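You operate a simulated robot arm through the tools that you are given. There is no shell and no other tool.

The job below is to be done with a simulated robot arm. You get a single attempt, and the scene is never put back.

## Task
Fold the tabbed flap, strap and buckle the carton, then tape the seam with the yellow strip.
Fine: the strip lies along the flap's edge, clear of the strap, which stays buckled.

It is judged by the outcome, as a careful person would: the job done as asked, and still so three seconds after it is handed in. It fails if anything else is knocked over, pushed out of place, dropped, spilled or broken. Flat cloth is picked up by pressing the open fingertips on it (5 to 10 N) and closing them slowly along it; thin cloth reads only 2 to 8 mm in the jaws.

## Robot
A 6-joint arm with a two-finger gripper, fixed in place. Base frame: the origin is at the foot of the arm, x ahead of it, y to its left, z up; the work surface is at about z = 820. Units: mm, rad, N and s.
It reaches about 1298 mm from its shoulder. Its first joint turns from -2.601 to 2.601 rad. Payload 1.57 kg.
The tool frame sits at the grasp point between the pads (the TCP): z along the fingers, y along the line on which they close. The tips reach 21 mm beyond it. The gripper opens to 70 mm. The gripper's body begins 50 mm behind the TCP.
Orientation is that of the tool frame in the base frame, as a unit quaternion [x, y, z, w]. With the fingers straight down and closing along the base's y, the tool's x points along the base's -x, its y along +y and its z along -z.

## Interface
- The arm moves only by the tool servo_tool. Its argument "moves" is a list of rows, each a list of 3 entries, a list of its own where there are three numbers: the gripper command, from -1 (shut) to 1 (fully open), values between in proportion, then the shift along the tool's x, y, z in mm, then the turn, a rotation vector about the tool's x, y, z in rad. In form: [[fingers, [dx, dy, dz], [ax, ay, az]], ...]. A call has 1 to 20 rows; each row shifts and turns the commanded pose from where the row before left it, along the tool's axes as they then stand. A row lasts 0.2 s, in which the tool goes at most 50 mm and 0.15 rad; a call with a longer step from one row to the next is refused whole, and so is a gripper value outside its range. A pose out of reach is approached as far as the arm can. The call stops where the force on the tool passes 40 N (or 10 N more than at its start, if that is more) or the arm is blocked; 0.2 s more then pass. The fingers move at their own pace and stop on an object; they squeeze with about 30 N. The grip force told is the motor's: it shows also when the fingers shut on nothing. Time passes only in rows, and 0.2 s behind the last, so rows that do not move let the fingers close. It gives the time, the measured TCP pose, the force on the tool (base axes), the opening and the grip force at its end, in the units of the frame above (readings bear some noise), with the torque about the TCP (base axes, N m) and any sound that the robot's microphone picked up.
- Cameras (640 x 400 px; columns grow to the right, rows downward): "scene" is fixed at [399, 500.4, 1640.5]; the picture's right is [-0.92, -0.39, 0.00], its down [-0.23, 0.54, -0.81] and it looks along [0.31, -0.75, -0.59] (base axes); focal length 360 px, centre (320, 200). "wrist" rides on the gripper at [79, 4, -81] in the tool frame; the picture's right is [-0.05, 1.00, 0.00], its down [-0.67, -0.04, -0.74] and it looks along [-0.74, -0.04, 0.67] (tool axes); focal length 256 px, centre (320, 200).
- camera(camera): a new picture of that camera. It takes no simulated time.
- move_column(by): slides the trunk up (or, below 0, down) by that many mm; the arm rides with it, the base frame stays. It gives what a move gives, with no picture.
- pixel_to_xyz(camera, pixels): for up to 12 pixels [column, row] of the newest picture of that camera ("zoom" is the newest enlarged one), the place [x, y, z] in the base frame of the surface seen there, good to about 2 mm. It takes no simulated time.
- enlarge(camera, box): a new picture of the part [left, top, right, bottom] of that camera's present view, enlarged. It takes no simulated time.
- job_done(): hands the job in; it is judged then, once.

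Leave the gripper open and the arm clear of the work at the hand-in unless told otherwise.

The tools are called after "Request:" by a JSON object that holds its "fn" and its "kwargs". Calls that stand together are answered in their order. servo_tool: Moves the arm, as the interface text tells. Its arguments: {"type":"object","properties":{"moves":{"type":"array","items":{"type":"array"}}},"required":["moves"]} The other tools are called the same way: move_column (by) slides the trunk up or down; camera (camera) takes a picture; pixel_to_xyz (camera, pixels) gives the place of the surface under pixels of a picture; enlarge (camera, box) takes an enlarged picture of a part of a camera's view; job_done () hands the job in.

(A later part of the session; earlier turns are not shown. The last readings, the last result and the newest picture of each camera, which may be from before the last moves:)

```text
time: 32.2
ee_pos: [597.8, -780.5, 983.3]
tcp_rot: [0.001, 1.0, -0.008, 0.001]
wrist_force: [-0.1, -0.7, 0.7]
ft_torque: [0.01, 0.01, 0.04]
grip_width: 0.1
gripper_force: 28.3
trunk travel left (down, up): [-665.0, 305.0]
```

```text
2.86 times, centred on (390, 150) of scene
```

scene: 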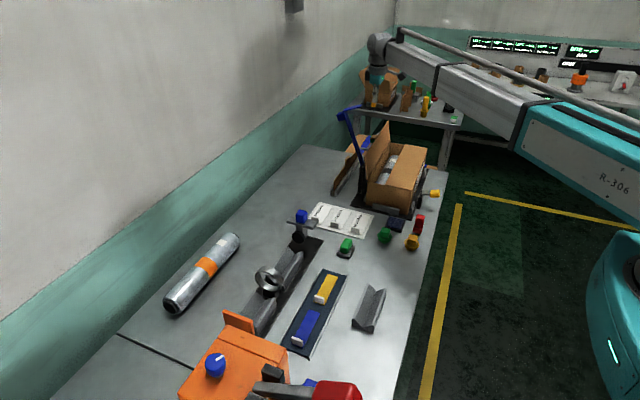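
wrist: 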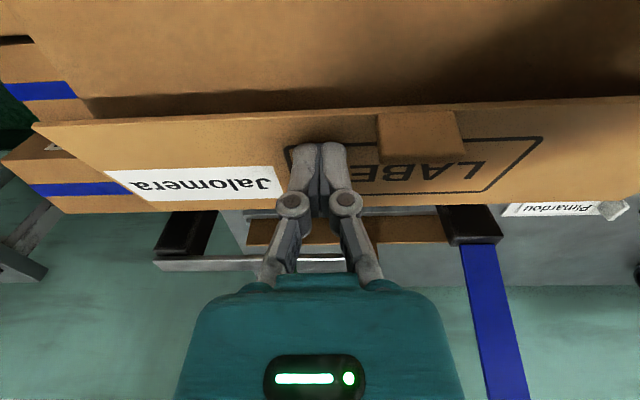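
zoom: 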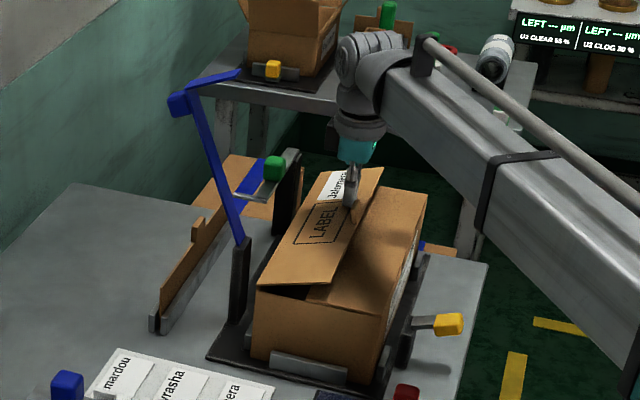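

The flap is nearly down (about 70°), showing a "Jalomera" label and a printed LABEL outline. I'll lower in small steps to press it flat.

Request:
{"fn": "move_column", "kwargs": {"by": -12}}

Request:
{"fn": "move_column", "kwargs": {"by": -5}}

Request:
{"fn": "camera", "kwargs": {"camera": "wrist"}}

Request:
{"fn": "enlarge", "kwargs": {"camera": "scene", "box": [330, 80, 450, 220]}}

```text
time: 32.8
ee_pos: [597.3, -779.6, 971.7]
tcp_rot: [0.001, 1.0, -0.008, 0.001]
wrist_force: [0.2, 0.5, 0.2]
ft_torque: [0.0, 0.01, 0.04]
grip_width: 0.0
gripper_force: 28.2
trunk travel left (down, up): [-653.0, 317.0]
```

```text
time: 33.4
ee_pos: [598.0, -779.7, 967.2]
tcp_rot: [0.001, 1.0, -0.007, 0.001]
wrist_force: [-0.9, -0.4, -0.2]
ft_torque: [0.0, 0.0, 0.01]
grip_width: 0.0
gripper_force: 28.7
trunk travel left (down, up): [-648.0, 322.0]
```

```text
taken
```

wrist: 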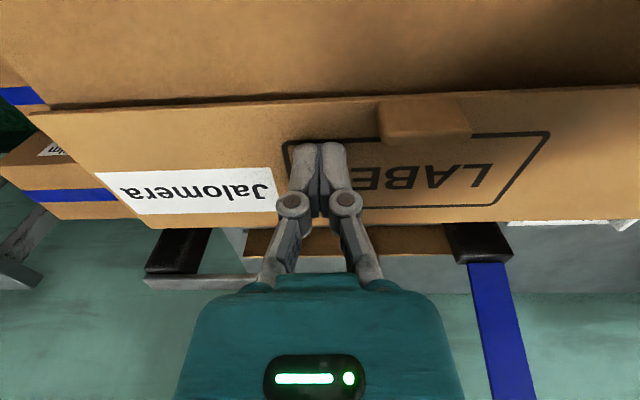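

```text
2.86 times, centred on (390, 150) of scene
```

zoom: 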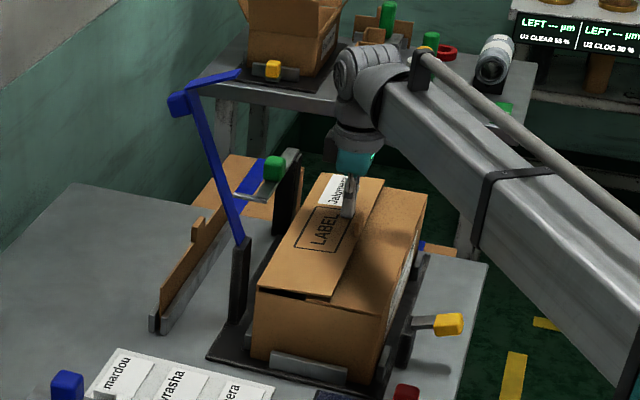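

A small gap remains at the right end. I'll lower in 2–3 mm steps, watching the vertical force.

Request:
{"fn": "move_column", "kwargs": {"by": -3}}

Request:
{"fn": "move_column", "kwargs": {"by": -2}}

Request:
{"fn": "enlarge", "kwargs": {"camera": "scene", "box": [330, 80, 450, 220]}}

Request:
{"fn": "camera", "kwargs": {"camera": "wrist"}}

Request:
{"fn": "pixel_to_xyz", "kwargs": {"camera": "wrist", "pixels": [[60, 115], [250, 110], [380, 140], [470, 130], [560, 95], [630, 95], [250, 95], [560, 70], [500, 200], [150, 200], [440, 100], [430, 140]]}}

```text
time: 33.9
ee_pos: [597.4, -779.6, 964.1]
tcp_rot: [0.001, 1.0, -0.008, 0.0]
wrist_force: [-1.1, 0.7, -0.1]
ft_torque: [0.02, -0.03, 0.0]
grip_width: 0.0
gripper_force: 28.0
trunk travel left (down, up): [-645.0, 325.0]
```

```text
time: 34.4
ee_pos: [597.6, -780.5, 961.8]
tcp_rot: [0.002, 1.0, -0.009, 0.0]
wrist_force: [-0.2, 0.3, -0.1]
ft_torque: [0.04, 0.05, 0.01]
grip_width: 0.0
gripper_force: 28.8
trunk travel left (down, up): [-643.0, 327.0]
```

```text
2.86 times, centred on (390, 150) of scene
```

zoom: 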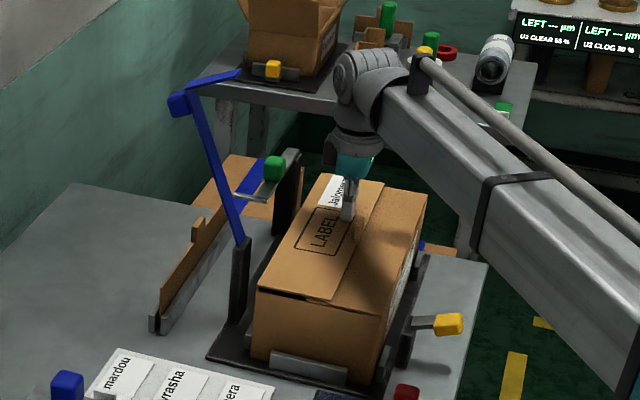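

```text
taken
```

wrist: 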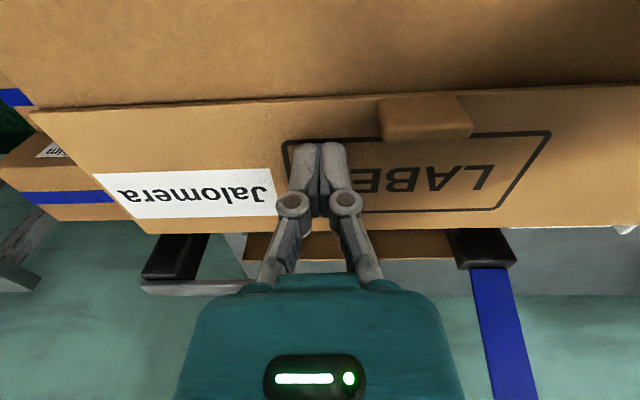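

```text
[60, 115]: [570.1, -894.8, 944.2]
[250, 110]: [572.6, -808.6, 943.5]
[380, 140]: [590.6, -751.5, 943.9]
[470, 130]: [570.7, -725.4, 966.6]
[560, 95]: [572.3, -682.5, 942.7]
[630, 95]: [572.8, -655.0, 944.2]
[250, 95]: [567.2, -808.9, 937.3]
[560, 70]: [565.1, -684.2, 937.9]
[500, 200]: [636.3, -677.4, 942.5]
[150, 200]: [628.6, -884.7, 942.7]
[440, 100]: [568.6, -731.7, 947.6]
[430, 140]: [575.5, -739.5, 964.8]
```

The flap lies at z≈943 with its edge at x≈569, and the near flap is at z 937. The force is still about zero. I'll press 2 mm more to confirm it is fully seated.

Request:
{"fn": "move_column", "kwargs": {"by": -2}}

Request:
{"fn": "servo_tool", "kwargs": {"moves": [[-1, [0, 0, 0], [0, 0, 0]], [-1, [0, 0, 0], [0, 0, 0]]]}}

Request:
{"fn": "enlarge", "kwargs": {"camera": "scene", "box": [360, 130, 440, 220]}}

```text
time: 34.9
ee_pos: [596.9, -780.8, 960.1]
tcp_rot: [0.0, 1.0, -0.009, 0.001]
wrist_force: [0.5, -1.6, 6.6]
ft_torque: [-0.01, -0.04, -0.02]
grip_width: 6.1
gripper_force: 28.8
trunk travel left (down, up): [-641.0, 329.0]
```

```text
time: 35.5
ee_pos: [596.6, -779.3, 960.1]
tcp_rot: [0.001, 1.0, -0.008, 0.002]
wrist_force: [1.3, -2.1, 7.1]
ft_torque: [-0.02, -0.02, -0.01]
grip_width: 6.1
gripper_force: 28.6
trunk travel left (down, up): [-641.0, 329.0]
```

```text
4.44 times, centred on (400, 175) of scene
```

zoom: 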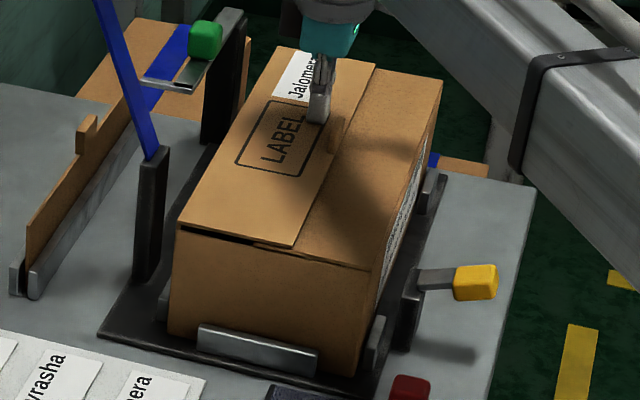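

The contact force is 7 N, so the flap is seated. The jaws read 6.1 mm, so they splayed a little under the press. I'll lift 4 mm and check that nothing is caught and whether the flap stays down.

Request:
{"fn": "move_column", "kwargs": {"by": 4}}

Request:
{"fn": "enlarge", "kwargs": {"camera": "scene", "box": [360, 130, 440, 220]}}

Request:
{"fn": "camera", "kwargs": {"camera": "wrist"}}

```text
time: 36.1
ee_pos: [597.0, -779.9, 964.3]
tcp_rot: [0.0, 1.0, -0.008, 0.001]
wrist_force: [-0.1, -0.1, -0.9]
ft_torque: [0.04, 0.0, 0.01]
grip_width: 0.0
gripper_force: 29.6
trunk travel left (down, up): [-645.0, 325.0]
```

```text
4.44 times, centred on (400, 175) of scene
```

zoom: 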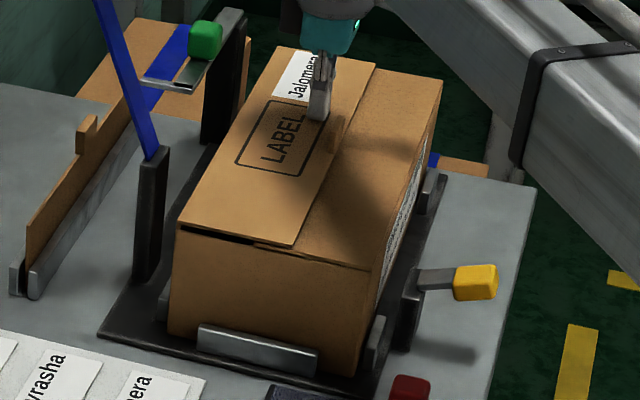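

```text
taken
```

wrist: 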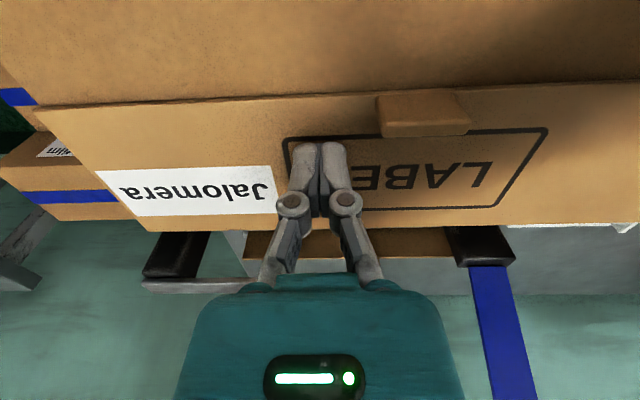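

The grip reads 0 again. I'll lift another 20 mm and measure whether the flap rises.

Request:
{"fn": "move_column", "kwargs": {"by": 20}}

Request:
{"fn": "camera", "kwargs": {"camera": "wrist"}}

Request:
{"fn": "pixel_to_xyz", "kwargs": {"camera": "wrist", "pixels": [[100, 115], [250, 110], [380, 140], [470, 130], [560, 95], [620, 95], [250, 85], [560, 60], [500, 190], [200, 180]]}}

Request:
{"fn": "enlarge", "kwargs": {"camera": "scene", "box": [360, 130, 440, 220]}}

```text
time: 36.7
ee_pos: [598.1, -779.7, 983.3]
tcp_rot: [0.001, 1.0, -0.008, 0.001]
wrist_force: [0.6, -0.2, -0.4]
ft_torque: [-0.01, -0.01, 0.02]
grip_width: 0.1
gripper_force: 28.2
trunk travel left (down, up): [-665.0, 305.0]
```

```text
taken
```

wrist: 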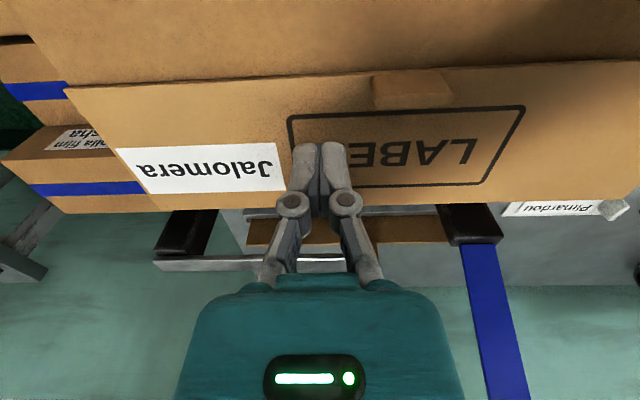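

```text
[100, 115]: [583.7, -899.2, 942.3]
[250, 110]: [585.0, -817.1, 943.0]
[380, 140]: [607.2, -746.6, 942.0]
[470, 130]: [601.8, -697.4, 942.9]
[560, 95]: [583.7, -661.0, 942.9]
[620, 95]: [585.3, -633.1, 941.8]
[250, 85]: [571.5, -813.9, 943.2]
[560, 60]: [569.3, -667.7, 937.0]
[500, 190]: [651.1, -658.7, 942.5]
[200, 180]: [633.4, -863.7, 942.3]
```

```text
4.44 times, centred on (400, 175) of scene
```

zoom: 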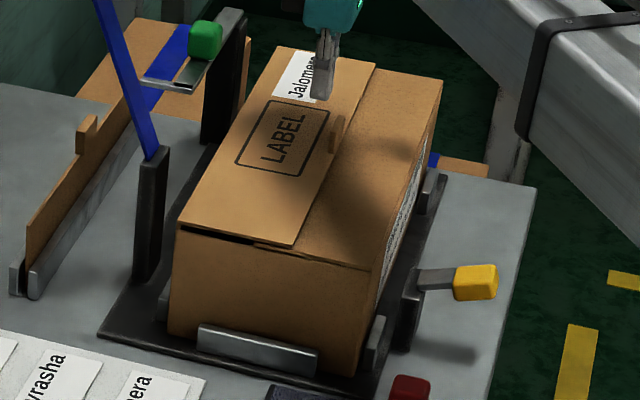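

The flap stays folded on its own (z 942.5, edge at x≈570). Next is the strap. I'll measure the blue strap, its grip block and pivot more closely in the scene camera.

Request:
{"fn": "enlarge", "kwargs": {"camera": "scene", "box": [325, 95, 385, 215]}}

Request:
{"fn": "enlarge", "kwargs": {"camera": "scene", "box": [332, 100, 372, 130]}}

Request:
{"fn": "pixel_to_xyz", "kwargs": {"camera": "zoom", "pixels": [[100, 150], [150, 150], [60, 120], [130, 230], [200, 110], [300, 90], [400, 65], [150, 105], [155, 260], [165, 330], [195, 330], [445, 60]]}}

```text
3.33 times, centred on (355, 155) of scene
```

zoom: 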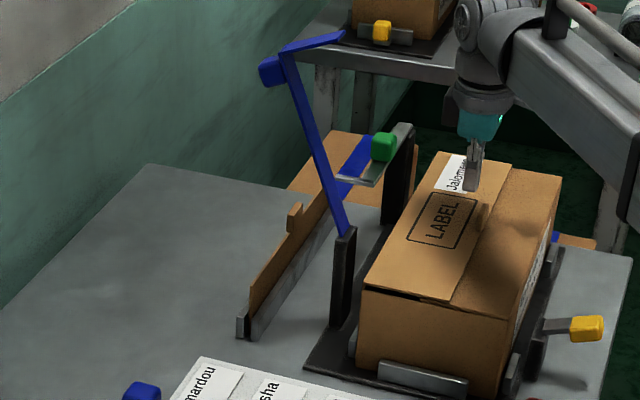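

```text
13.33 times, centred on (352, 115) of scene
```

zoom: 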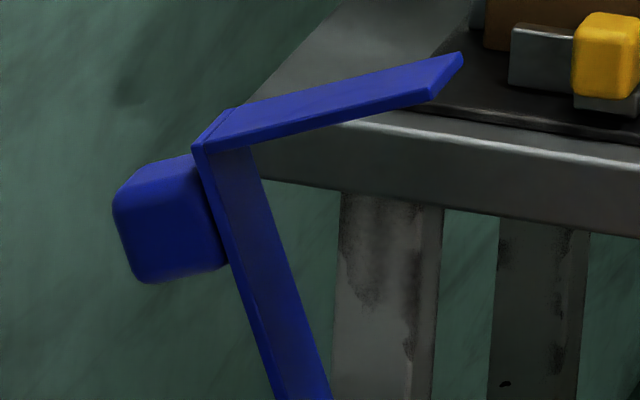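

```text
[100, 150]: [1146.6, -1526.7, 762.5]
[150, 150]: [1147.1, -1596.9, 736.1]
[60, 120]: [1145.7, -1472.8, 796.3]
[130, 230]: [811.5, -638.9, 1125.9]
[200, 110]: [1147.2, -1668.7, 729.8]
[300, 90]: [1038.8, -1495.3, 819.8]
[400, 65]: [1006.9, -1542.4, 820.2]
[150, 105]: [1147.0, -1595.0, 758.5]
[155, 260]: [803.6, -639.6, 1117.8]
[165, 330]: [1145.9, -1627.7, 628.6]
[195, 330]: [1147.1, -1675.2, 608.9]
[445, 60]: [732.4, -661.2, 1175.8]
```

Some of my points fell just outside. I'll pick points inside the strap.

Request:
{"fn": "pixel_to_xyz", "kwargs": {"camera": "zoom", "pixels": [[175, 220], [135, 210], [160, 178], [215, 190], [245, 200], [300, 105], [300, 120], [400, 82], [420, 97], [220, 130], [280, 350], [310, 370]]}}

```text
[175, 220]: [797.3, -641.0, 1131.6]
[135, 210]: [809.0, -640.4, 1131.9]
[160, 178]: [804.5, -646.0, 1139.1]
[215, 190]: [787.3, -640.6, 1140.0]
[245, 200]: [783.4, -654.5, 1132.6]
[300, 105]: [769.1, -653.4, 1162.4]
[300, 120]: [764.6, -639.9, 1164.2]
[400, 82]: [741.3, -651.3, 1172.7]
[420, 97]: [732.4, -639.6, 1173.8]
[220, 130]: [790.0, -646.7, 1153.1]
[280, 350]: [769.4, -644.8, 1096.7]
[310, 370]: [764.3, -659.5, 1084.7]
```

The strap band spans y −665 to −640. Its corner is at about (787, 1157) and its tip at (727, 1177), with the pivot near (716, 945). The grip block is on the rear side at x 790–815, z 1115–1140. I'll go behind it, with the tool yawed 90° so the camera stays off to the side, and push it over. First I raise the trunk by 255 mm.

Request:
{"fn": "move_column", "kwargs": {"by": 255}}

Request:
{"fn": "servo_tool", "kwargs": {"moves": [[-1, [0, 0, 0], [0, 0, 0.15]], [-1, [0, 0, 0], [0, 0, 0.15]], [-1, [0, 0, 0], [0, 0, 0.15]], [-1, [0, 0, 0], [0, 0, 0.15]], [-1, [0, 0, 0], [0, 0, 0.15]], [-1, [0, 0, 0], [0, 0, 0.15]], [-1, [0, 0, 0], [0, 0, 0.15]], [-1, [0, 0, 0], [0, 0, 0.15]], [-1, [0, 0, 0], [0, 0, 0.15]], [-1, [0, 0, 0], [0, 0, 0.15]], [-1, [0, 0, 0], [0, 0, 0.07]], [-1, [0, 0, 0], [0, 0, 0]]]}}

```text
time: 39.4
ee_pos: [596.8, -781.0, 1238.7]
tcp_rot: [0.001, 1.0, -0.008, 0.001]
wrist_force: [-0.3, 0.9, 0.3]
ft_torque: [-0.03, 0.01, 0.0]
grip_width: 0.3
gripper_force: 28.2
trunk travel left (down, up): [-920.0, 50.0]
```

```text
time: 42.0
ee_pos: [597.4, -779.2, 1239.4]
tcp_rot: [0.708, 0.706, -0.004, 0.005]
wrist_force: [0.0, 0.0, -0.4]
ft_torque: [0.0, 0.01, 0.01]
grip_width: 0.0
gripper_force: 28.0
trunk travel left (down, up): [-920.0, 50.0]
```

The yaw is done. Now I'll move at z 1239 (tips 1218, above the strap top at 1180) to (845, −652) behind the strap.

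Request:
{"fn": "servo_tool", "kwargs": {"moves": [[-1, [0, 40, 0], [0, 0, 0]], [-1, [0, 40, 0], [0, 0, 0]], [-1, [0, 40, 0], [0, 0, 0]], [-1, [0, 40, 0], [0, 0, 0]], [-1, [0, 44, 0], [0, 0, 0]], [-1, [0, 44, 0], [0, 0, 0]], [-1, [42, 0, 0], [0, 0, 0]], [-1, [42, 0, 0], [0, 0, 0]], [-1, [43, 0, 0], [0, 0, 0]], [-1, [0, 0, 0], [0, 0, 0]]]}}

Request:
{"fn": "camera", "kwargs": {"camera": "wrist"}}

Request:
{"fn": "camera", "kwargs": {"camera": "scene"}}

```text
time: 44.2
ee_pos: [844.6, -653.1, 1237.2]
tcp_rot: [0.708, 0.706, -0.004, 0.006]
wrist_force: [0.2, 0.2, 0.4]
ft_torque: [0.01, -0.02, 0.06]
grip_width: 0.1
gripper_force: 28.8
trunk travel left (down, up): [-920.0, 50.0]
```

```text
taken
```

wrist: 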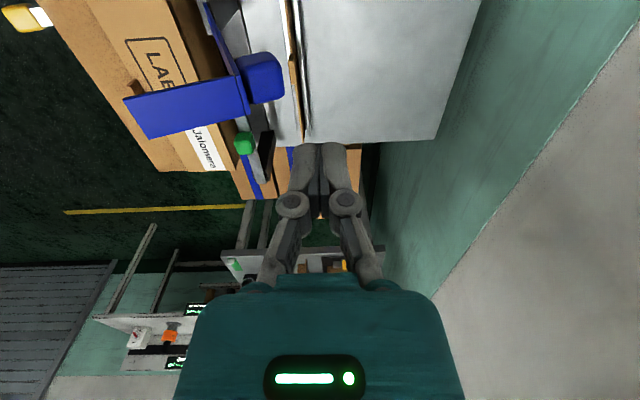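

```text
taken
```

scene: 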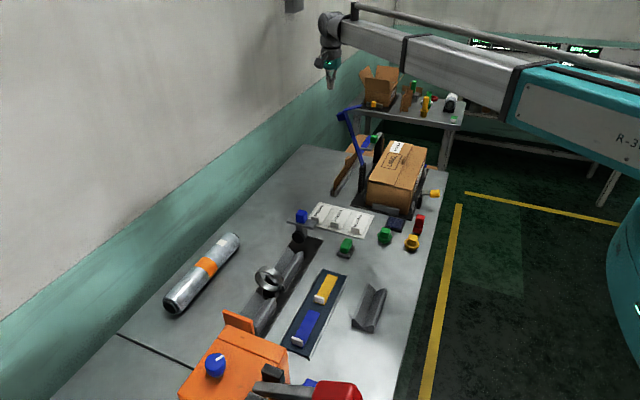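

The fingers are behind the strap block, with about 20 mm clearance in x. I'll lower by 99 mm to TCP z≈1138 in two steps.

Request:
{"fn": "move_column", "kwargs": {"by": -70}}

Request:
{"fn": "camera", "kwargs": {"camera": "wrist"}}

Request:
{"fn": "enlarge", "kwargs": {"camera": "scene", "box": [310, 50, 430, 220]}}

```text
time: 45.2
ee_pos: [844.8, -653.2, 1168.3]
tcp_rot: [0.707, 0.707, -0.005, 0.006]
wrist_force: [-0.3, 1.0, 0.8]
ft_torque: [0.01, -0.02, 0.03]
grip_width: 0.0
gripper_force: 29.2
trunk travel left (down, up): [-850.0, 120.0]
```

```text
taken
```

wrist: 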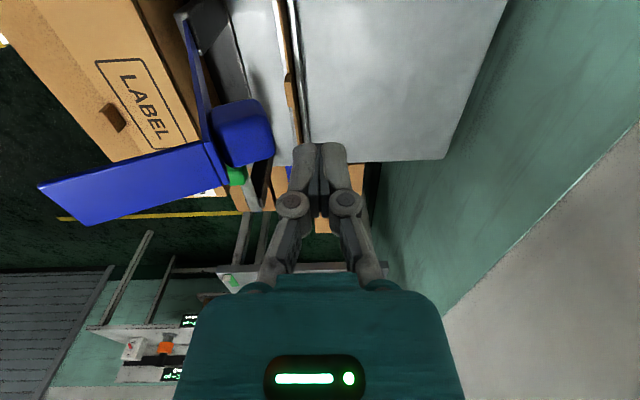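

```text
2.35 times, centred on (370, 135) of scene
```

zoom: 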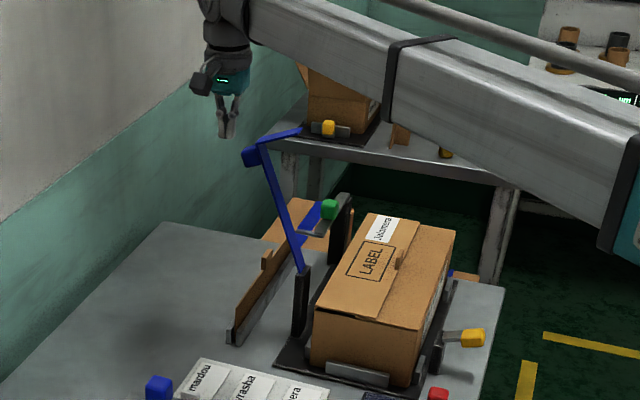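

There's clear space beside the block. I'll lower another 30 mm.

Request:
{"fn": "move_column", "kwargs": {"by": -30}}

Request:
{"fn": "servo_tool", "kwargs": {"moves": [[-1, [0, -8, 0], [0, 0, 0]], [-1, [0, -8, 0], [0, 0, 0]], [-1, [0, -8, 0], [0, 0, 0]], [-1, [0, -8, 0], [0, 0, 0]], [-1, [0, -8, 0], [0, 0, 0]], [-1, [0, 0, 0], [0, 0, 0]]]}}

Request:
{"fn": "camera", "kwargs": {"camera": "wrist"}}

```text
time: 46.0
ee_pos: [845.2, -654.1, 1138.2]
tcp_rot: [0.707, 0.707, -0.005, 0.006]
wrist_force: [0.4, -0.7, 0.1]
ft_torque: [0.03, -0.05, -0.04]
grip_width: 0.0
gripper_force: 29.0
trunk travel left (down, up): [-820.0, 150.0]
```

```text
time: 47.4
ee_pos: [804.8, -653.1, 1138.8]
tcp_rot: [0.707, 0.708, -0.005, 0.006]
wrist_force: [-0.8, -1.0, -1.0]
ft_torque: [-0.01, -0.01, 0.01]
grip_width: 0.0
gripper_force: 28.5
trunk travel left (down, up): [-820.0, 150.0]
```

```text
taken
```

wrist: 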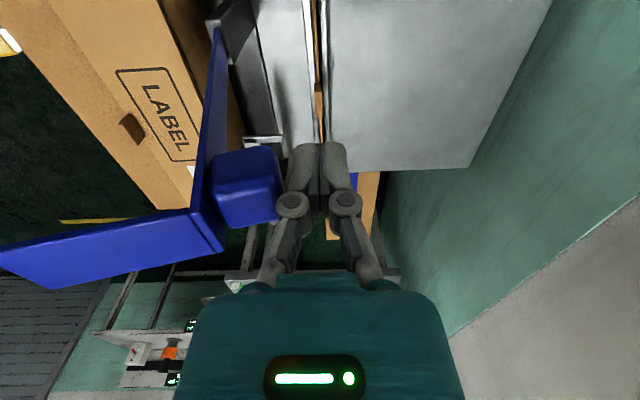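

The finger is touching the block and the strap is moving. I'll continue to push toward −x.

Request:
{"fn": "servo_tool", "kwargs": {"moves": [[-1, [0, -8, 0], [0, 0, 0]], [-1, [0, -8, 0], [0, 0, 0]], [-1, [0, -8, 0], [0, 0, 0]], [-1, [0, -8, 0], [0, 0, 0]], [-1, [0, -8, 0], [0, 0, 0]], [-1, [0, 0, 0], [0, 0, 0]]]}}

Request:
{"fn": "camera", "kwargs": {"camera": "wrist"}}

Request:
{"fn": "enlarge", "kwargs": {"camera": "scene", "box": [310, 50, 430, 220]}}

```text
time: 48.8
ee_pos: [764.7, -653.4, 1138.5]
tcp_rot: [0.707, 0.707, -0.005, 0.006]
wrist_force: [0.5, 0.5, -0.8]
ft_torque: [0.02, -0.01, -0.02]
grip_width: 0.0
gripper_force: 28.5
trunk travel left (down, up): [-820.0, 150.0]
```

```text
taken
```

wrist: 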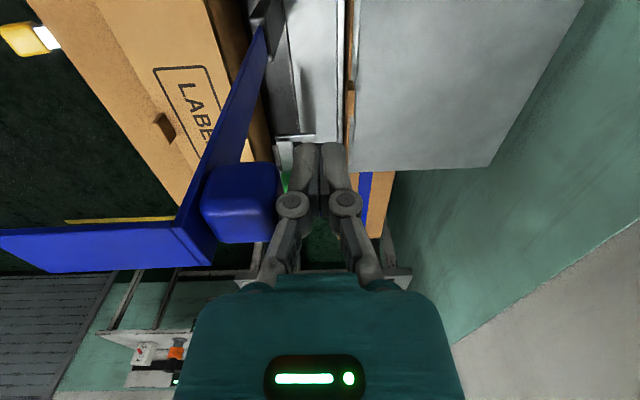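

```text
2.35 times, centred on (370, 135) of scene
```

zoom: 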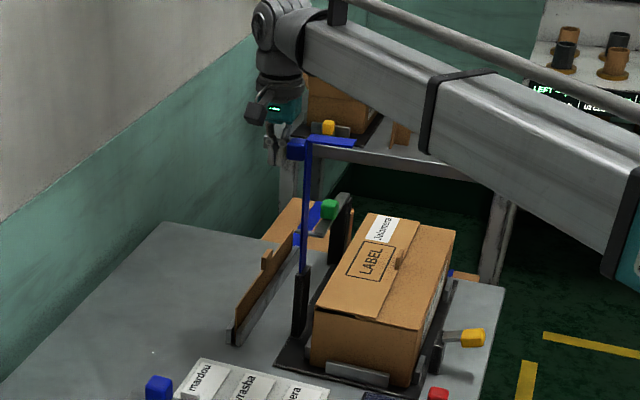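

The strap is now about vertical and follows with no force. I'll push a little past vertical.

Request:
{"fn": "servo_tool", "kwargs": {"moves": [[-1, [0, -7, 0], [0, 0, 0]], [-1, [0, -7, 0], [0, 0, 0]], [-1, [0, -7, 0], [0, 0, 0]], [-1, [0, -7, 0], [0, 0, 0]], [-1, [0, 0, 0], [0, 0, 0]], [-1, [0, 0, 0], [0, 0, 0]]]}}

Request:
{"fn": "camera", "kwargs": {"camera": "wrist"}}

Request:
{"fn": "enlarge", "kwargs": {"camera": "scene", "box": [310, 50, 430, 220]}}

```text
time: 50.2
ee_pos: [736.7, -654.2, 1138.9]
tcp_rot: [0.708, 0.707, -0.005, 0.006]
wrist_force: [0.0, 0.0, 0.7]
ft_torque: [-0.02, 0.02, -0.04]
grip_width: 0.0
gripper_force: 28.6
trunk travel left (down, up): [-820.0, 150.0]
```

```text
taken
```

wrist: 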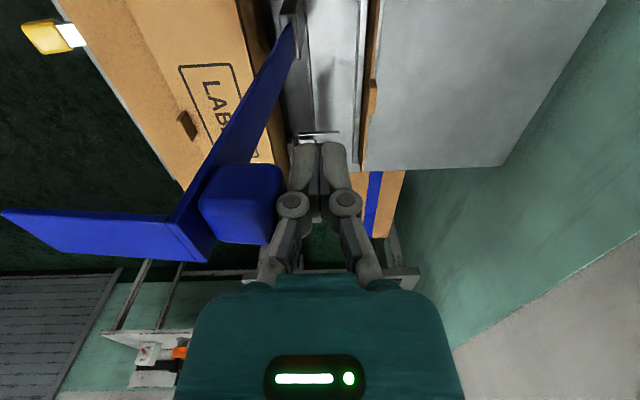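

```text
2.35 times, centred on (370, 135) of scene
```

zoom: 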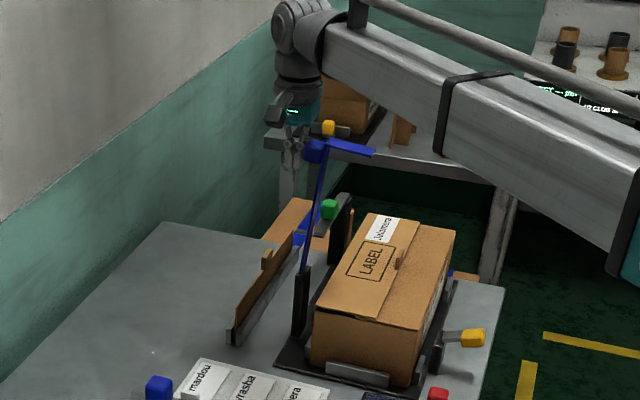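

The strap is past vertical and stays against the finger. I'll push on to x≈685.

Request:
{"fn": "servo_tool", "kwargs": {"moves": [[-1, [0, -7, 0], [0, 0, 0]], [-1, [0, -7, 0], [0, 0, 0]], [-1, [0, -7, 0], [0, 0, 0]], [-1, [0, -7, 0], [0, 0, 0]], [-1, [0, -7, 0], [0, 0, 0]], [-1, [0, -7, 0], [0, 0, 0]], [-1, [0, -7, 0], [0, 0, 0]], [-1, [0, 0, 0], [0, 0, 0]]]}}

Request:
{"fn": "camera", "kwargs": {"camera": "wrist"}}

Request:
{"fn": "enlarge", "kwargs": {"camera": "scene", "box": [310, 50, 430, 220]}}

```text
time: 52.0
ee_pos: [688.5, -654.3, 1139.7]
tcp_rot: [0.707, 0.707, -0.004, 0.007]
wrist_force: [0.4, 0.1, -0.2]
ft_torque: [-0.01, 0.03, 0.0]
grip_width: 0.2
gripper_force: 28.7
trunk travel left (down, up): [-820.0, 150.0]
```

```text
taken
```

wrist: 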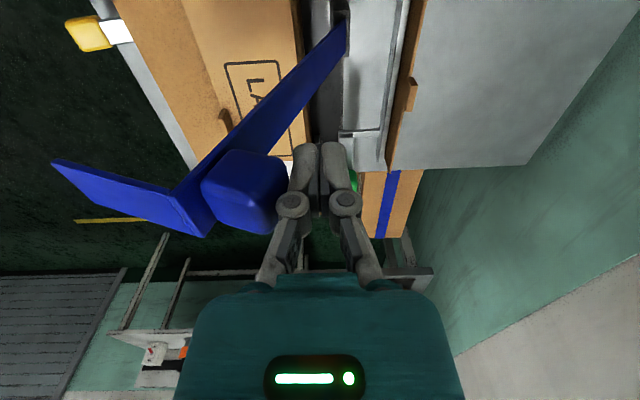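

```text
2.35 times, centred on (370, 135) of scene
```

zoom: 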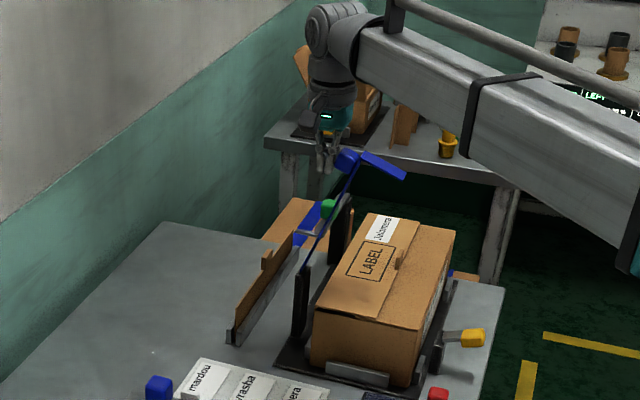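

The strap is at about 20° past vertical and holds position. I'll keep pushing on the block's outer face with the fingertip, moving −x first and then lowering along the arc.

Request:
{"fn": "servo_tool", "kwargs": {"moves": [[-1, [0, -7, 0], [0, 0, 0]], [-1, [0, -7, 0], [0, 0, 0]], [-1, [0, -7, 0], [0, 0, 0]], [-1, [0, -7, 0], [0, 0, 0]], [-1, [0, -7, 0], [0, 0, 0]], [-1, [0, 0, 0], [0, 0, 0]]]}}

Request:
{"fn": "camera", "kwargs": {"camera": "wrist"}}

Request:
{"fn": "enlarge", "kwargs": {"camera": "scene", "box": [310, 50, 430, 220]}}

```text
time: 53.4
ee_pos: [653.6, -653.3, 1138.2]
tcp_rot: [0.707, 0.707, -0.004, 0.006]
wrist_force: [0.9, -0.1, -0.2]
ft_torque: [0.01, -0.03, 0.03]
grip_width: 0.1
gripper_force: 28.6
trunk travel left (down, up): [-820.0, 150.0]
```

```text
taken
```

wrist: 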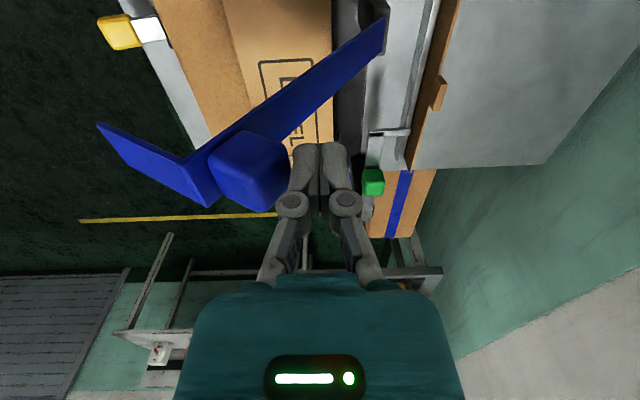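

```text
2.35 times, centred on (370, 135) of scene
```

zoom: 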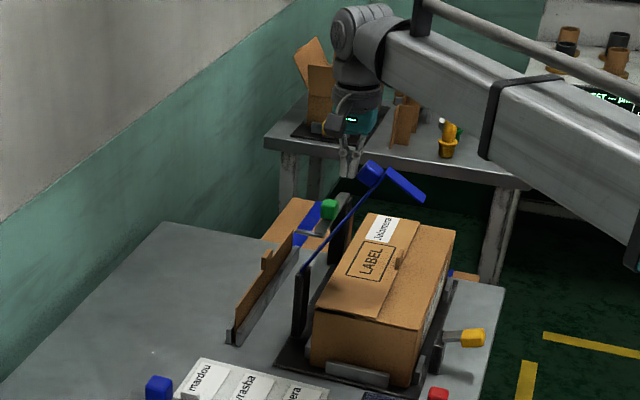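

The strap is at about 30–35°. I'll push on to x≈620.

Request:
{"fn": "servo_tool", "kwargs": {"moves": [[-1, [0, -7, 0], [0, 0, 0]], [-1, [0, -7, 0], [0, 0, 0]], [-1, [0, -7, 0], [0, 0, 0]], [-1, [0, -7, 0], [0, 0, 0]], [-1, [0, -5, 0], [0, 0, 0]], [-1, [0, 0, 0], [0, 0, 0]]]}}

Request:
{"fn": "move_column", "kwargs": {"by": -12}}

Request:
{"fn": "servo_tool", "kwargs": {"moves": [[-1, [0, -6, 0], [0, 0, 0]], [-1, [0, -6, 0], [0, 0, 0]], [-1, [0, -6, 0], [0, 0, 0]], [-1, [0, -6, 0], [0, 0, 0]], [-1, [0, 0, 0], [0, 0, 0]]]}}

Request:
{"fn": "camera", "kwargs": {"camera": "wrist"}}

Request:
{"fn": "enlarge", "kwargs": {"camera": "scene", "box": [310, 50, 430, 220]}}

```text
time: 54.8
ee_pos: [619.8, -654.4, 1138.1]
tcp_rot: [0.707, 0.707, -0.004, 0.006]
wrist_force: [-0.1, -0.2, -0.5]
ft_torque: [0.01, 0.01, 0.03]
grip_width: 0.1
gripper_force: 28.2
trunk travel left (down, up): [-820.0, 150.0]
```

```text
time: 55.4
ee_pos: [620.2, -655.0, 1126.9]
tcp_rot: [0.708, 0.706, -0.005, 0.006]
wrist_force: [-0.9, 1.0, -0.3]
ft_torque: [-0.01, 0.0, 0.01]
grip_width: 0.0
gripper_force: 29.2
trunk travel left (down, up): [-808.0, 162.0]
```

```text
time: 56.6
ee_pos: [597.7, -653.5, 1126.0]
tcp_rot: [0.707, 0.707, -0.006, 0.006]
wrist_force: [0.7, -0.6, -0.4]
ft_torque: [0.05, -0.02, 0.01]
grip_width: 0.0
gripper_force: 28.3
trunk travel left (down, up): [-808.0, 162.0]
```

```text
taken
```

wrist: 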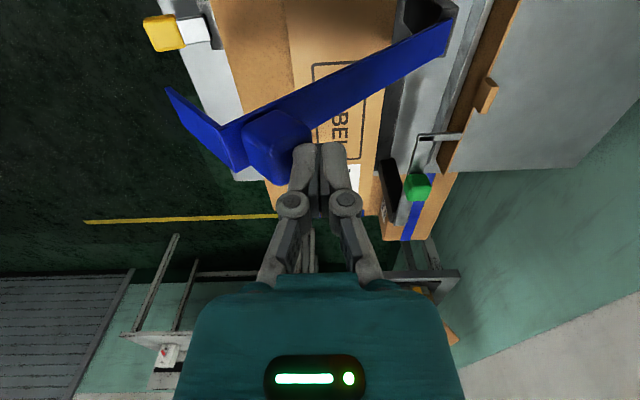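

```text
2.35 times, centred on (370, 135) of scene
```

zoom: 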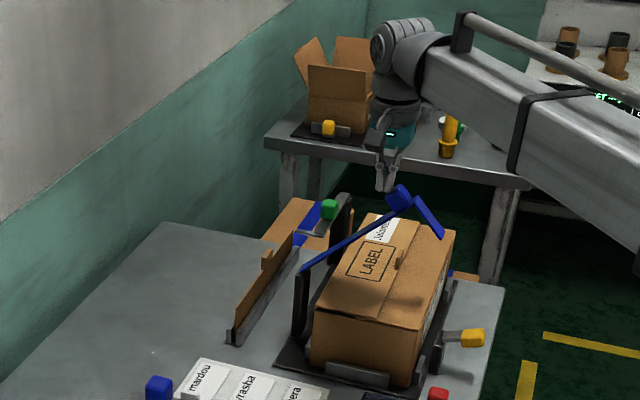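

The strap is at about 48°. I'll continue along the arc, lowering and moving in.

Request:
{"fn": "move_column", "kwargs": {"by": -14}}

Request:
{"fn": "servo_tool", "kwargs": {"moves": [[-1, [0, -6, 0], [0, 0, 0]], [-1, [0, -6, 0], [0, 0, 0]], [-1, [0, -6, 0], [0, 0, 0]], [-1, [0, 0, 0], [0, 0, 0]]]}}

Request:
{"fn": "move_column", "kwargs": {"by": -16}}

Request:
{"fn": "servo_tool", "kwargs": {"moves": [[-1, [0, -6, 0], [0, 0, 0]], [-1, [0, -6, 0], [0, 0, 0]], [-1, [0, -5, 0], [0, 0, 0]], [-1, [0, 0, 0], [0, 0, 0]]]}}

Request:
{"fn": "camera", "kwargs": {"camera": "wrist"}}

Request:
{"fn": "enlarge", "kwargs": {"camera": "scene", "box": [310, 50, 430, 220]}}

```text
time: 57.2
ee_pos: [599.1, -653.8, 1112.2]
tcp_rot: [0.707, 0.708, -0.005, 0.006]
wrist_force: [0.3, -0.2, -0.3]
ft_torque: [0.0, 0.01, 0.01]
grip_width: 0.2
gripper_force: 28.6
trunk travel left (down, up): [-794.0, 176.0]
```

```text
time: 58.2
ee_pos: [581.0, -652.2, 1112.9]
tcp_rot: [0.707, 0.707, -0.005, 0.006]
wrist_force: [1.0, -0.7, 0.3]
ft_torque: [-0.01, 0.0, -0.02]
grip_width: 0.1
gripper_force: 28.6
trunk travel left (down, up): [-794.0, 176.0]
```

```text
time: 58.8
ee_pos: [579.2, -652.1, 1097.3]
tcp_rot: [0.707, 0.707, -0.006, 0.007]
wrist_force: [0.4, -0.3, 0.3]
ft_torque: [0.0, -0.02, -0.02]
grip_width: 0.0
gripper_force: 28.7
trunk travel left (down, up): [-778.0, 192.0]
```

```text
time: 59.8
ee_pos: [563.7, -654.0, 1097.3]
tcp_rot: [0.707, 0.707, -0.005, 0.007]
wrist_force: [0.5, -0.1, -0.1]
ft_torque: [-0.01, 0.04, -0.02]
grip_width: 0.0
gripper_force: 28.6
trunk travel left (down, up): [-778.0, 192.0]
```

```text
taken
```

wrist: 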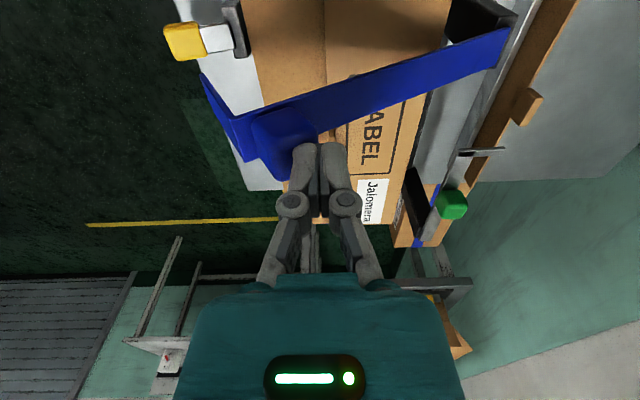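

```text
2.35 times, centred on (370, 135) of scene
```

zoom: 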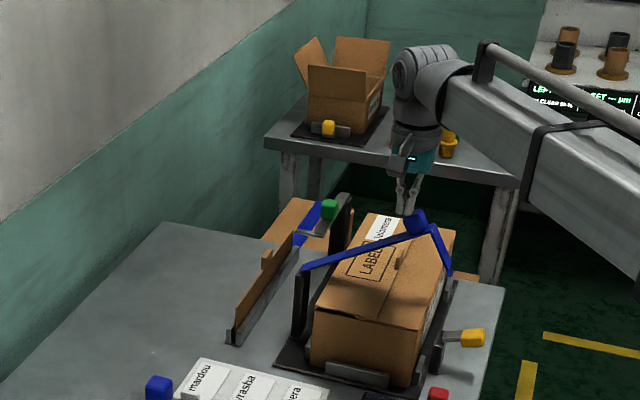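

The strap is at about 62°. Two more arc steps.

Request:
{"fn": "move_column", "kwargs": {"by": -18}}

Request:
{"fn": "servo_tool", "kwargs": {"moves": [[-1, [0, -6, 0], [0, 0, 0]], [-1, [0, -5, 0], [0, 0, 0]], [-1, [0, -4, 0], [0, 0, 0]], [-1, [0, 0, 0], [0, 0, 0]]]}}

Request:
{"fn": "move_column", "kwargs": {"by": -18}}

Request:
{"fn": "servo_tool", "kwargs": {"moves": [[-1, [0, -6, 0], [0, 0, 0]], [-1, [0, -5, 0], [0, 0, 0]], [-1, [0, 0, 0], [0, 0, 0]]]}}

Request:
{"fn": "camera", "kwargs": {"camera": "wrist"}}

Request:
{"fn": "enlarge", "kwargs": {"camera": "scene", "box": [350, 90, 450, 220]}}

```text
time: 60.5
ee_pos: [563.8, -653.2, 1079.2]
tcp_rot: [0.707, 0.707, -0.005, 0.006]
wrist_force: [-0.3, -0.3, 0.6]
ft_torque: [0.02, -0.01, 0.03]
grip_width: 0.0
gripper_force: 28.1
trunk travel left (down, up): [-760.0, 210.0]
```

```text
time: 61.5
ee_pos: [548.7, -653.0, 1078.5]
tcp_rot: [0.707, 0.707, -0.005, 0.006]
wrist_force: [-0.1, -0.2, -0.1]
ft_torque: [-0.01, 0.0, 0.01]
grip_width: 0.0
gripper_force: 28.5
trunk travel left (down, up): [-760.0, 210.0]
```

```text
time: 62.1
ee_pos: [549.3, -653.4, 1059.6]
tcp_rot: [0.707, 0.707, -0.004, 0.007]
wrist_force: [-0.4, -0.5, -0.5]
ft_torque: [0.02, -0.01, 0.0]
grip_width: 0.0
gripper_force: 28.6
trunk travel left (down, up): [-742.0, 228.0]
```

```text
time: 62.9
ee_pos: [537.5, -653.4, 1059.9]
tcp_rot: [0.707, 0.707, -0.005, 0.007]
wrist_force: [0.0, 0.4, 0.1]
ft_torque: [-0.02, -0.01, 0.01]
grip_width: 0.5
gripper_force: 28.6
trunk travel left (down, up): [-742.0, 228.0]
```

```text
taken
```

wrist: 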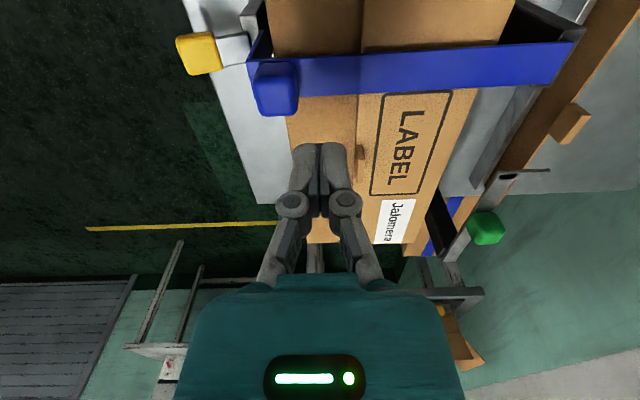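

```text
3.08 times, centred on (400, 155) of scene
```

zoom: 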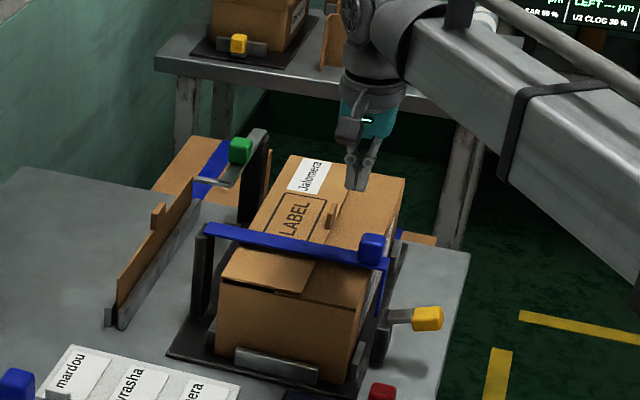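

The strap dropped the last part on its own and now lies over the carton, with the blue block at the front edge. I'll measure where it rests, and look at the buckle.

Request:
{"fn": "enlarge", "kwargs": {"camera": "scene", "box": [380, 150, 450, 220]}}

Request:
{"fn": "pixel_to_xyz", "kwargs": {"camera": "zoom", "pixels": [[250, 165], [240, 220], [282, 260], [275, 290], [290, 245], [150, 190], [430, 290], [330, 290], [260, 350], [300, 300], [275, 310], [200, 240]]}}

Request:
{"fn": "pixel_to_xyz", "kwargs": {"camera": "wrist", "pixels": [[275, 90], [300, 60], [420, 75], [560, 60], [255, 60], [258, 35], [235, 48], [195, 55], [250, 20], [350, 85]]}}

```text
5.71 times, centred on (415, 185) of scene
```

zoom: 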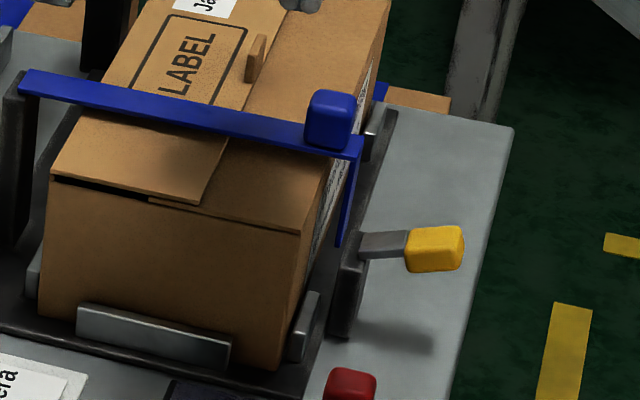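

```text
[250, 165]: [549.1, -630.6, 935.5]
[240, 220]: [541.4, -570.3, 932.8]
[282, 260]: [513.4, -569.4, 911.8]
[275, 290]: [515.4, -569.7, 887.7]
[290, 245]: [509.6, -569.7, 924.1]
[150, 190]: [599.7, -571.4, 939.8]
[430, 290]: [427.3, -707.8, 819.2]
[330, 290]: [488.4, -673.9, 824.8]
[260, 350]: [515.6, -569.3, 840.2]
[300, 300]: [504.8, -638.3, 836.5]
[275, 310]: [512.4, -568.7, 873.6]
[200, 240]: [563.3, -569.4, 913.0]
```

```text
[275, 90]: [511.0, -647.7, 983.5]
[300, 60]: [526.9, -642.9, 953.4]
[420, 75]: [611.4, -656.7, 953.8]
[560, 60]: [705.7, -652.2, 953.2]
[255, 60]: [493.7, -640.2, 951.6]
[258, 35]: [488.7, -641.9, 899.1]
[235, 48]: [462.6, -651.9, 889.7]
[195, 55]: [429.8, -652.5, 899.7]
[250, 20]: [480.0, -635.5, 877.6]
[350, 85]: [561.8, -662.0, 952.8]
```

The strap lies level at z≈953, with its tip hanging at x≈489 between the carton front and the buckle post. The lever is at (463, −652, 890) with the yellow knob at (430, −652, 900). I'll move the camera to the +y side of the buckle for a closer look.

Request:
{"fn": "servo_tool", "kwargs": {"moves": [[-1, [40, -10, 0], [0, 0, 0]], [-1, [40, -15, 0], [0, 0, 0]], [-1, [40, -15, 0], [0, 0, 0]], [-1, [0, -15, 0], [0, 0, 0]], [-1, [0, 0, 0], [0, 0, 0]]]}}

Request:
{"fn": "move_column", "kwargs": {"by": -40}}

Request:
{"fn": "camera", "kwargs": {"camera": "wrist"}}

Request:
{"fn": "enlarge", "kwargs": {"camera": "wrist", "box": [180, 20, 460, 200]}}

```text
time: 64.1
ee_pos: [483.9, -534.1, 1060.3]
tcp_rot: [0.707, 0.707, -0.005, 0.005]
wrist_force: [0.0, 0.6, -0.1]
ft_torque: [0.0, 0.03, 0.0]
grip_width: 0.0
gripper_force: 28.4
out of reach, approached as far as the arm can: row 2
trunk travel left (down, up): [-742.0, 228.0]
```

```text
time: 65.0
ee_pos: [484.6, -534.1, 1019.9]
tcp_rot: [0.707, 0.707, -0.005, 0.006]
wrist_force: [0.5, -0.5, 0.1]
ft_torque: [0.01, 0.01, 0.01]
grip_width: 0.0
gripper_force: 28.7
trunk travel left (down, up): [-702.0, 268.0]
```

```text
taken
```

wrist: 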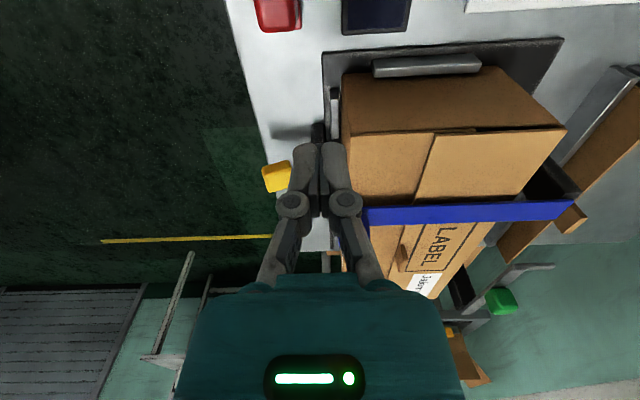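

```text
2.22 times, centred on (320, 110) of wrist
```

zoom: 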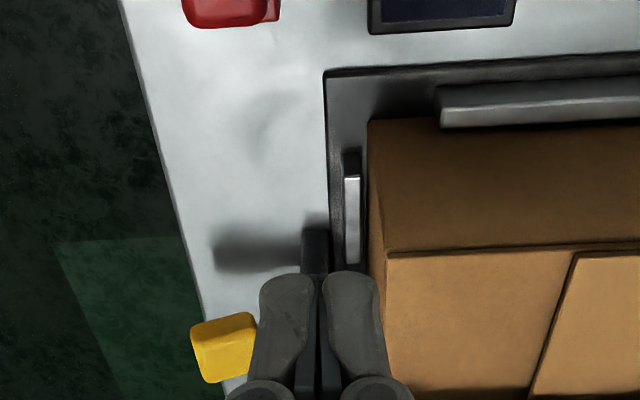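

The fingers are in the way. I'll shift the camera +x and +y so the buckle shows left of the fingers.

Request:
{"fn": "servo_tool", "kwargs": {"moves": [[-1, [30, 40, 0], [0, 0, 0]], [-1, [30, 40, 0], [0, 0, 0]], [-1, [0, 0, 0], [0, 0, 0]]]}}

Request:
{"fn": "enlarge", "kwargs": {"camera": "wrist", "box": [120, 80, 340, 240]}}

```text
time: 65.8
ee_pos: [564.6, -474.4, 1021.2]
tcp_rot: [0.708, 0.706, -0.005, 0.007]
wrist_force: [-0.3, 0.0, -1.1]
ft_torque: [-0.01, 0.0, 0.02]
grip_width: 0.0
gripper_force: 28.4
out of reach, approached as far as the arm can: row 1
trunk travel left (down, up): [-702.0, 268.0]
```

```text
2.50 times, centred on (230, 160) of wrist
```

zoom: 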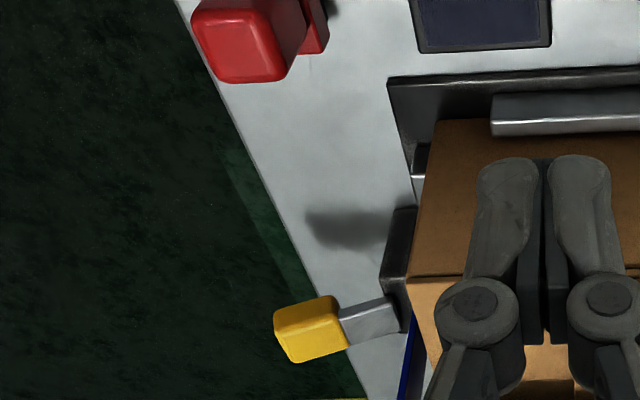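

The lever is pivoted at the top of the black post, and the strap tip (blue) hangs just behind it. I'll pinch the yellow knob from above, with the fingers closing along y, and feel which way the lever turns. First I'll raise, yaw back and open the fingers.

Request:
{"fn": "move_column", "kwargs": {"by": 60}}

Request:
{"fn": "servo_tool", "kwargs": {"moves": [[-1, [0, 0, 0], [0, 0, -0.15]], [-1, [0, 0, 0], [0, 0, -0.15]], [-1, [0, 0, 0], [0, 0, -0.15]], [-1, [0, 0, 0], [0, 0, -0.15]], [-1, [0, 0, 0], [0, 0, -0.15]], [-1, [0, 0, 0], [0, 0, -0.15]], [-1, [0, 0, 0], [0, 0, -0.15]], [-1, [0, 0, 0], [0, 0, -0.15]], [-1, [0, 0, 0], [0, 0, -0.15]], [-1, [0, 0, 0], [0, 0, -0.15]], [-1, [0, 0, 0], [0, 0, -0.07]], [-1, [0, 0, 0], [0, 0, 0]]]}}

```text
time: 66.8
ee_pos: [563.8, -474.0, 1081.4]
tcp_rot: [0.707, 0.707, -0.005, 0.007]
wrist_force: [-0.1, 0.0, 0.2]
ft_torque: [-0.02, -0.03, -0.01]
grip_width: 0.1
gripper_force: 28.6
trunk travel left (down, up): [-762.0, 208.0]
```

```text
time: 69.4
ee_pos: [564.3, -474.0, 1081.3]
tcp_rot: [0.0, 1.0, -0.008, 0.001]
wrist_force: [-0.5, -0.3, 0.4]
ft_torque: [0.0, 0.03, 0.0]
grip_width: 0.0
gripper_force: 29.0
trunk travel left (down, up): [-762.0, 208.0]
```

Now I'll move to above the knob (432, −652) at z 1081, opening the fingers.

Request:
{"fn": "servo_tool", "kwargs": {"moves": [[0.6, [33, -30, 0], [0, 0, 0]], [0.6, [33, -30, 0], [0, 0, 0]], [0.6, [33, -30, 0], [0, 0, 0]], [0.6, [33, -30, 0], [0, 0, 0]], [0.6, [0, -30, 0], [0, 0, 0]], [0.6, [0, -28, 0], [0, 0, 0]], [0.6, [0, 0, 0], [0, 0, 0]]]}}

Request:
{"fn": "camera", "kwargs": {"camera": "wrist"}}

Request:
{"fn": "enlarge", "kwargs": {"camera": "scene", "box": [380, 130, 470, 220]}}

```text
time: 71.0
ee_pos: [431.0, -652.5, 1079.9]
tcp_rot: [0.001, 1.0, -0.008, 0.001]
wrist_force: [0.4, 0.2, -0.8]
ft_torque: [-0.03, -0.03, 0.0]
grip_width: 56.1
gripper_force: 0.1
out of reach, approached as far as the arm can: row 3
trunk travel left (down, up): [-762.0, 208.0]
```

```text
taken
```

wrist: 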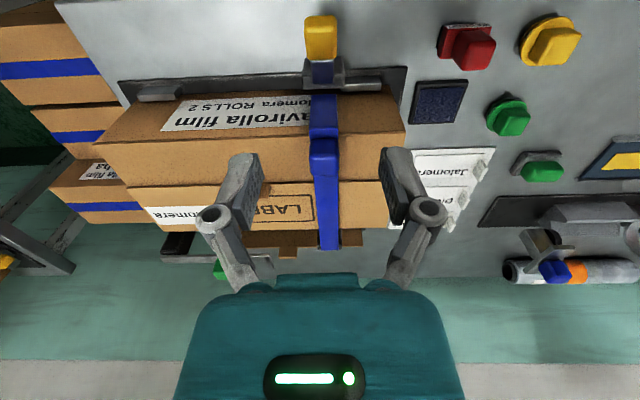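

```text
4.44 times, centred on (425, 175) of scene
```

zoom: 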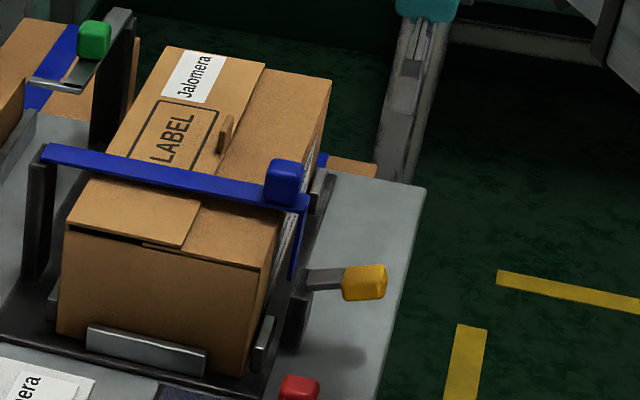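

I have a good view of the strap and buckle now. I'll enlarge it.

Request:
{"fn": "enlarge", "kwargs": {"camera": "wrist", "box": [260, 0, 400, 110]}}

Request:
{"fn": "pixel_to_xyz", "kwargs": {"camera": "wrist", "pixels": [[320, 25], [310, 40], [333, 40], [320, 52], [322, 66], [308, 72], [340, 70], [324, 85], [324, 100], [323, 130], [323, 150], [328, 230]]}}

```text
3.64 times, centred on (330, 55) of wrist
```

zoom: 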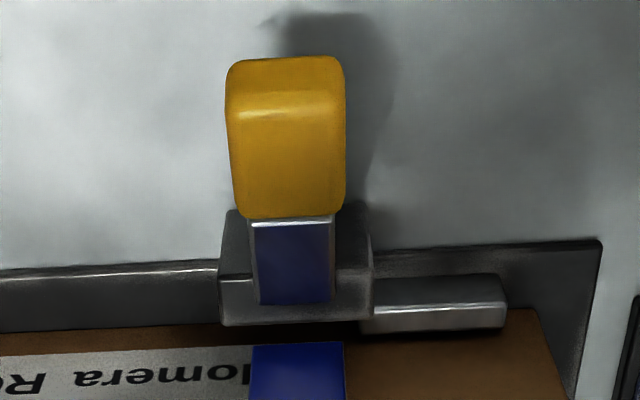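

```text
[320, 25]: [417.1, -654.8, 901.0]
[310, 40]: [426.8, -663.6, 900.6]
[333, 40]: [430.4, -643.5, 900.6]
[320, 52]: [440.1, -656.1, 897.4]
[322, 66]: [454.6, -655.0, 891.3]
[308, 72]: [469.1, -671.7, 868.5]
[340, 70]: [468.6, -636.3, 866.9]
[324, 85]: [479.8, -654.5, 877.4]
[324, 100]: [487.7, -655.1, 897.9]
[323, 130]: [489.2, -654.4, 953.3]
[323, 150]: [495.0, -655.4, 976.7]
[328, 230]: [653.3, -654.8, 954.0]
```

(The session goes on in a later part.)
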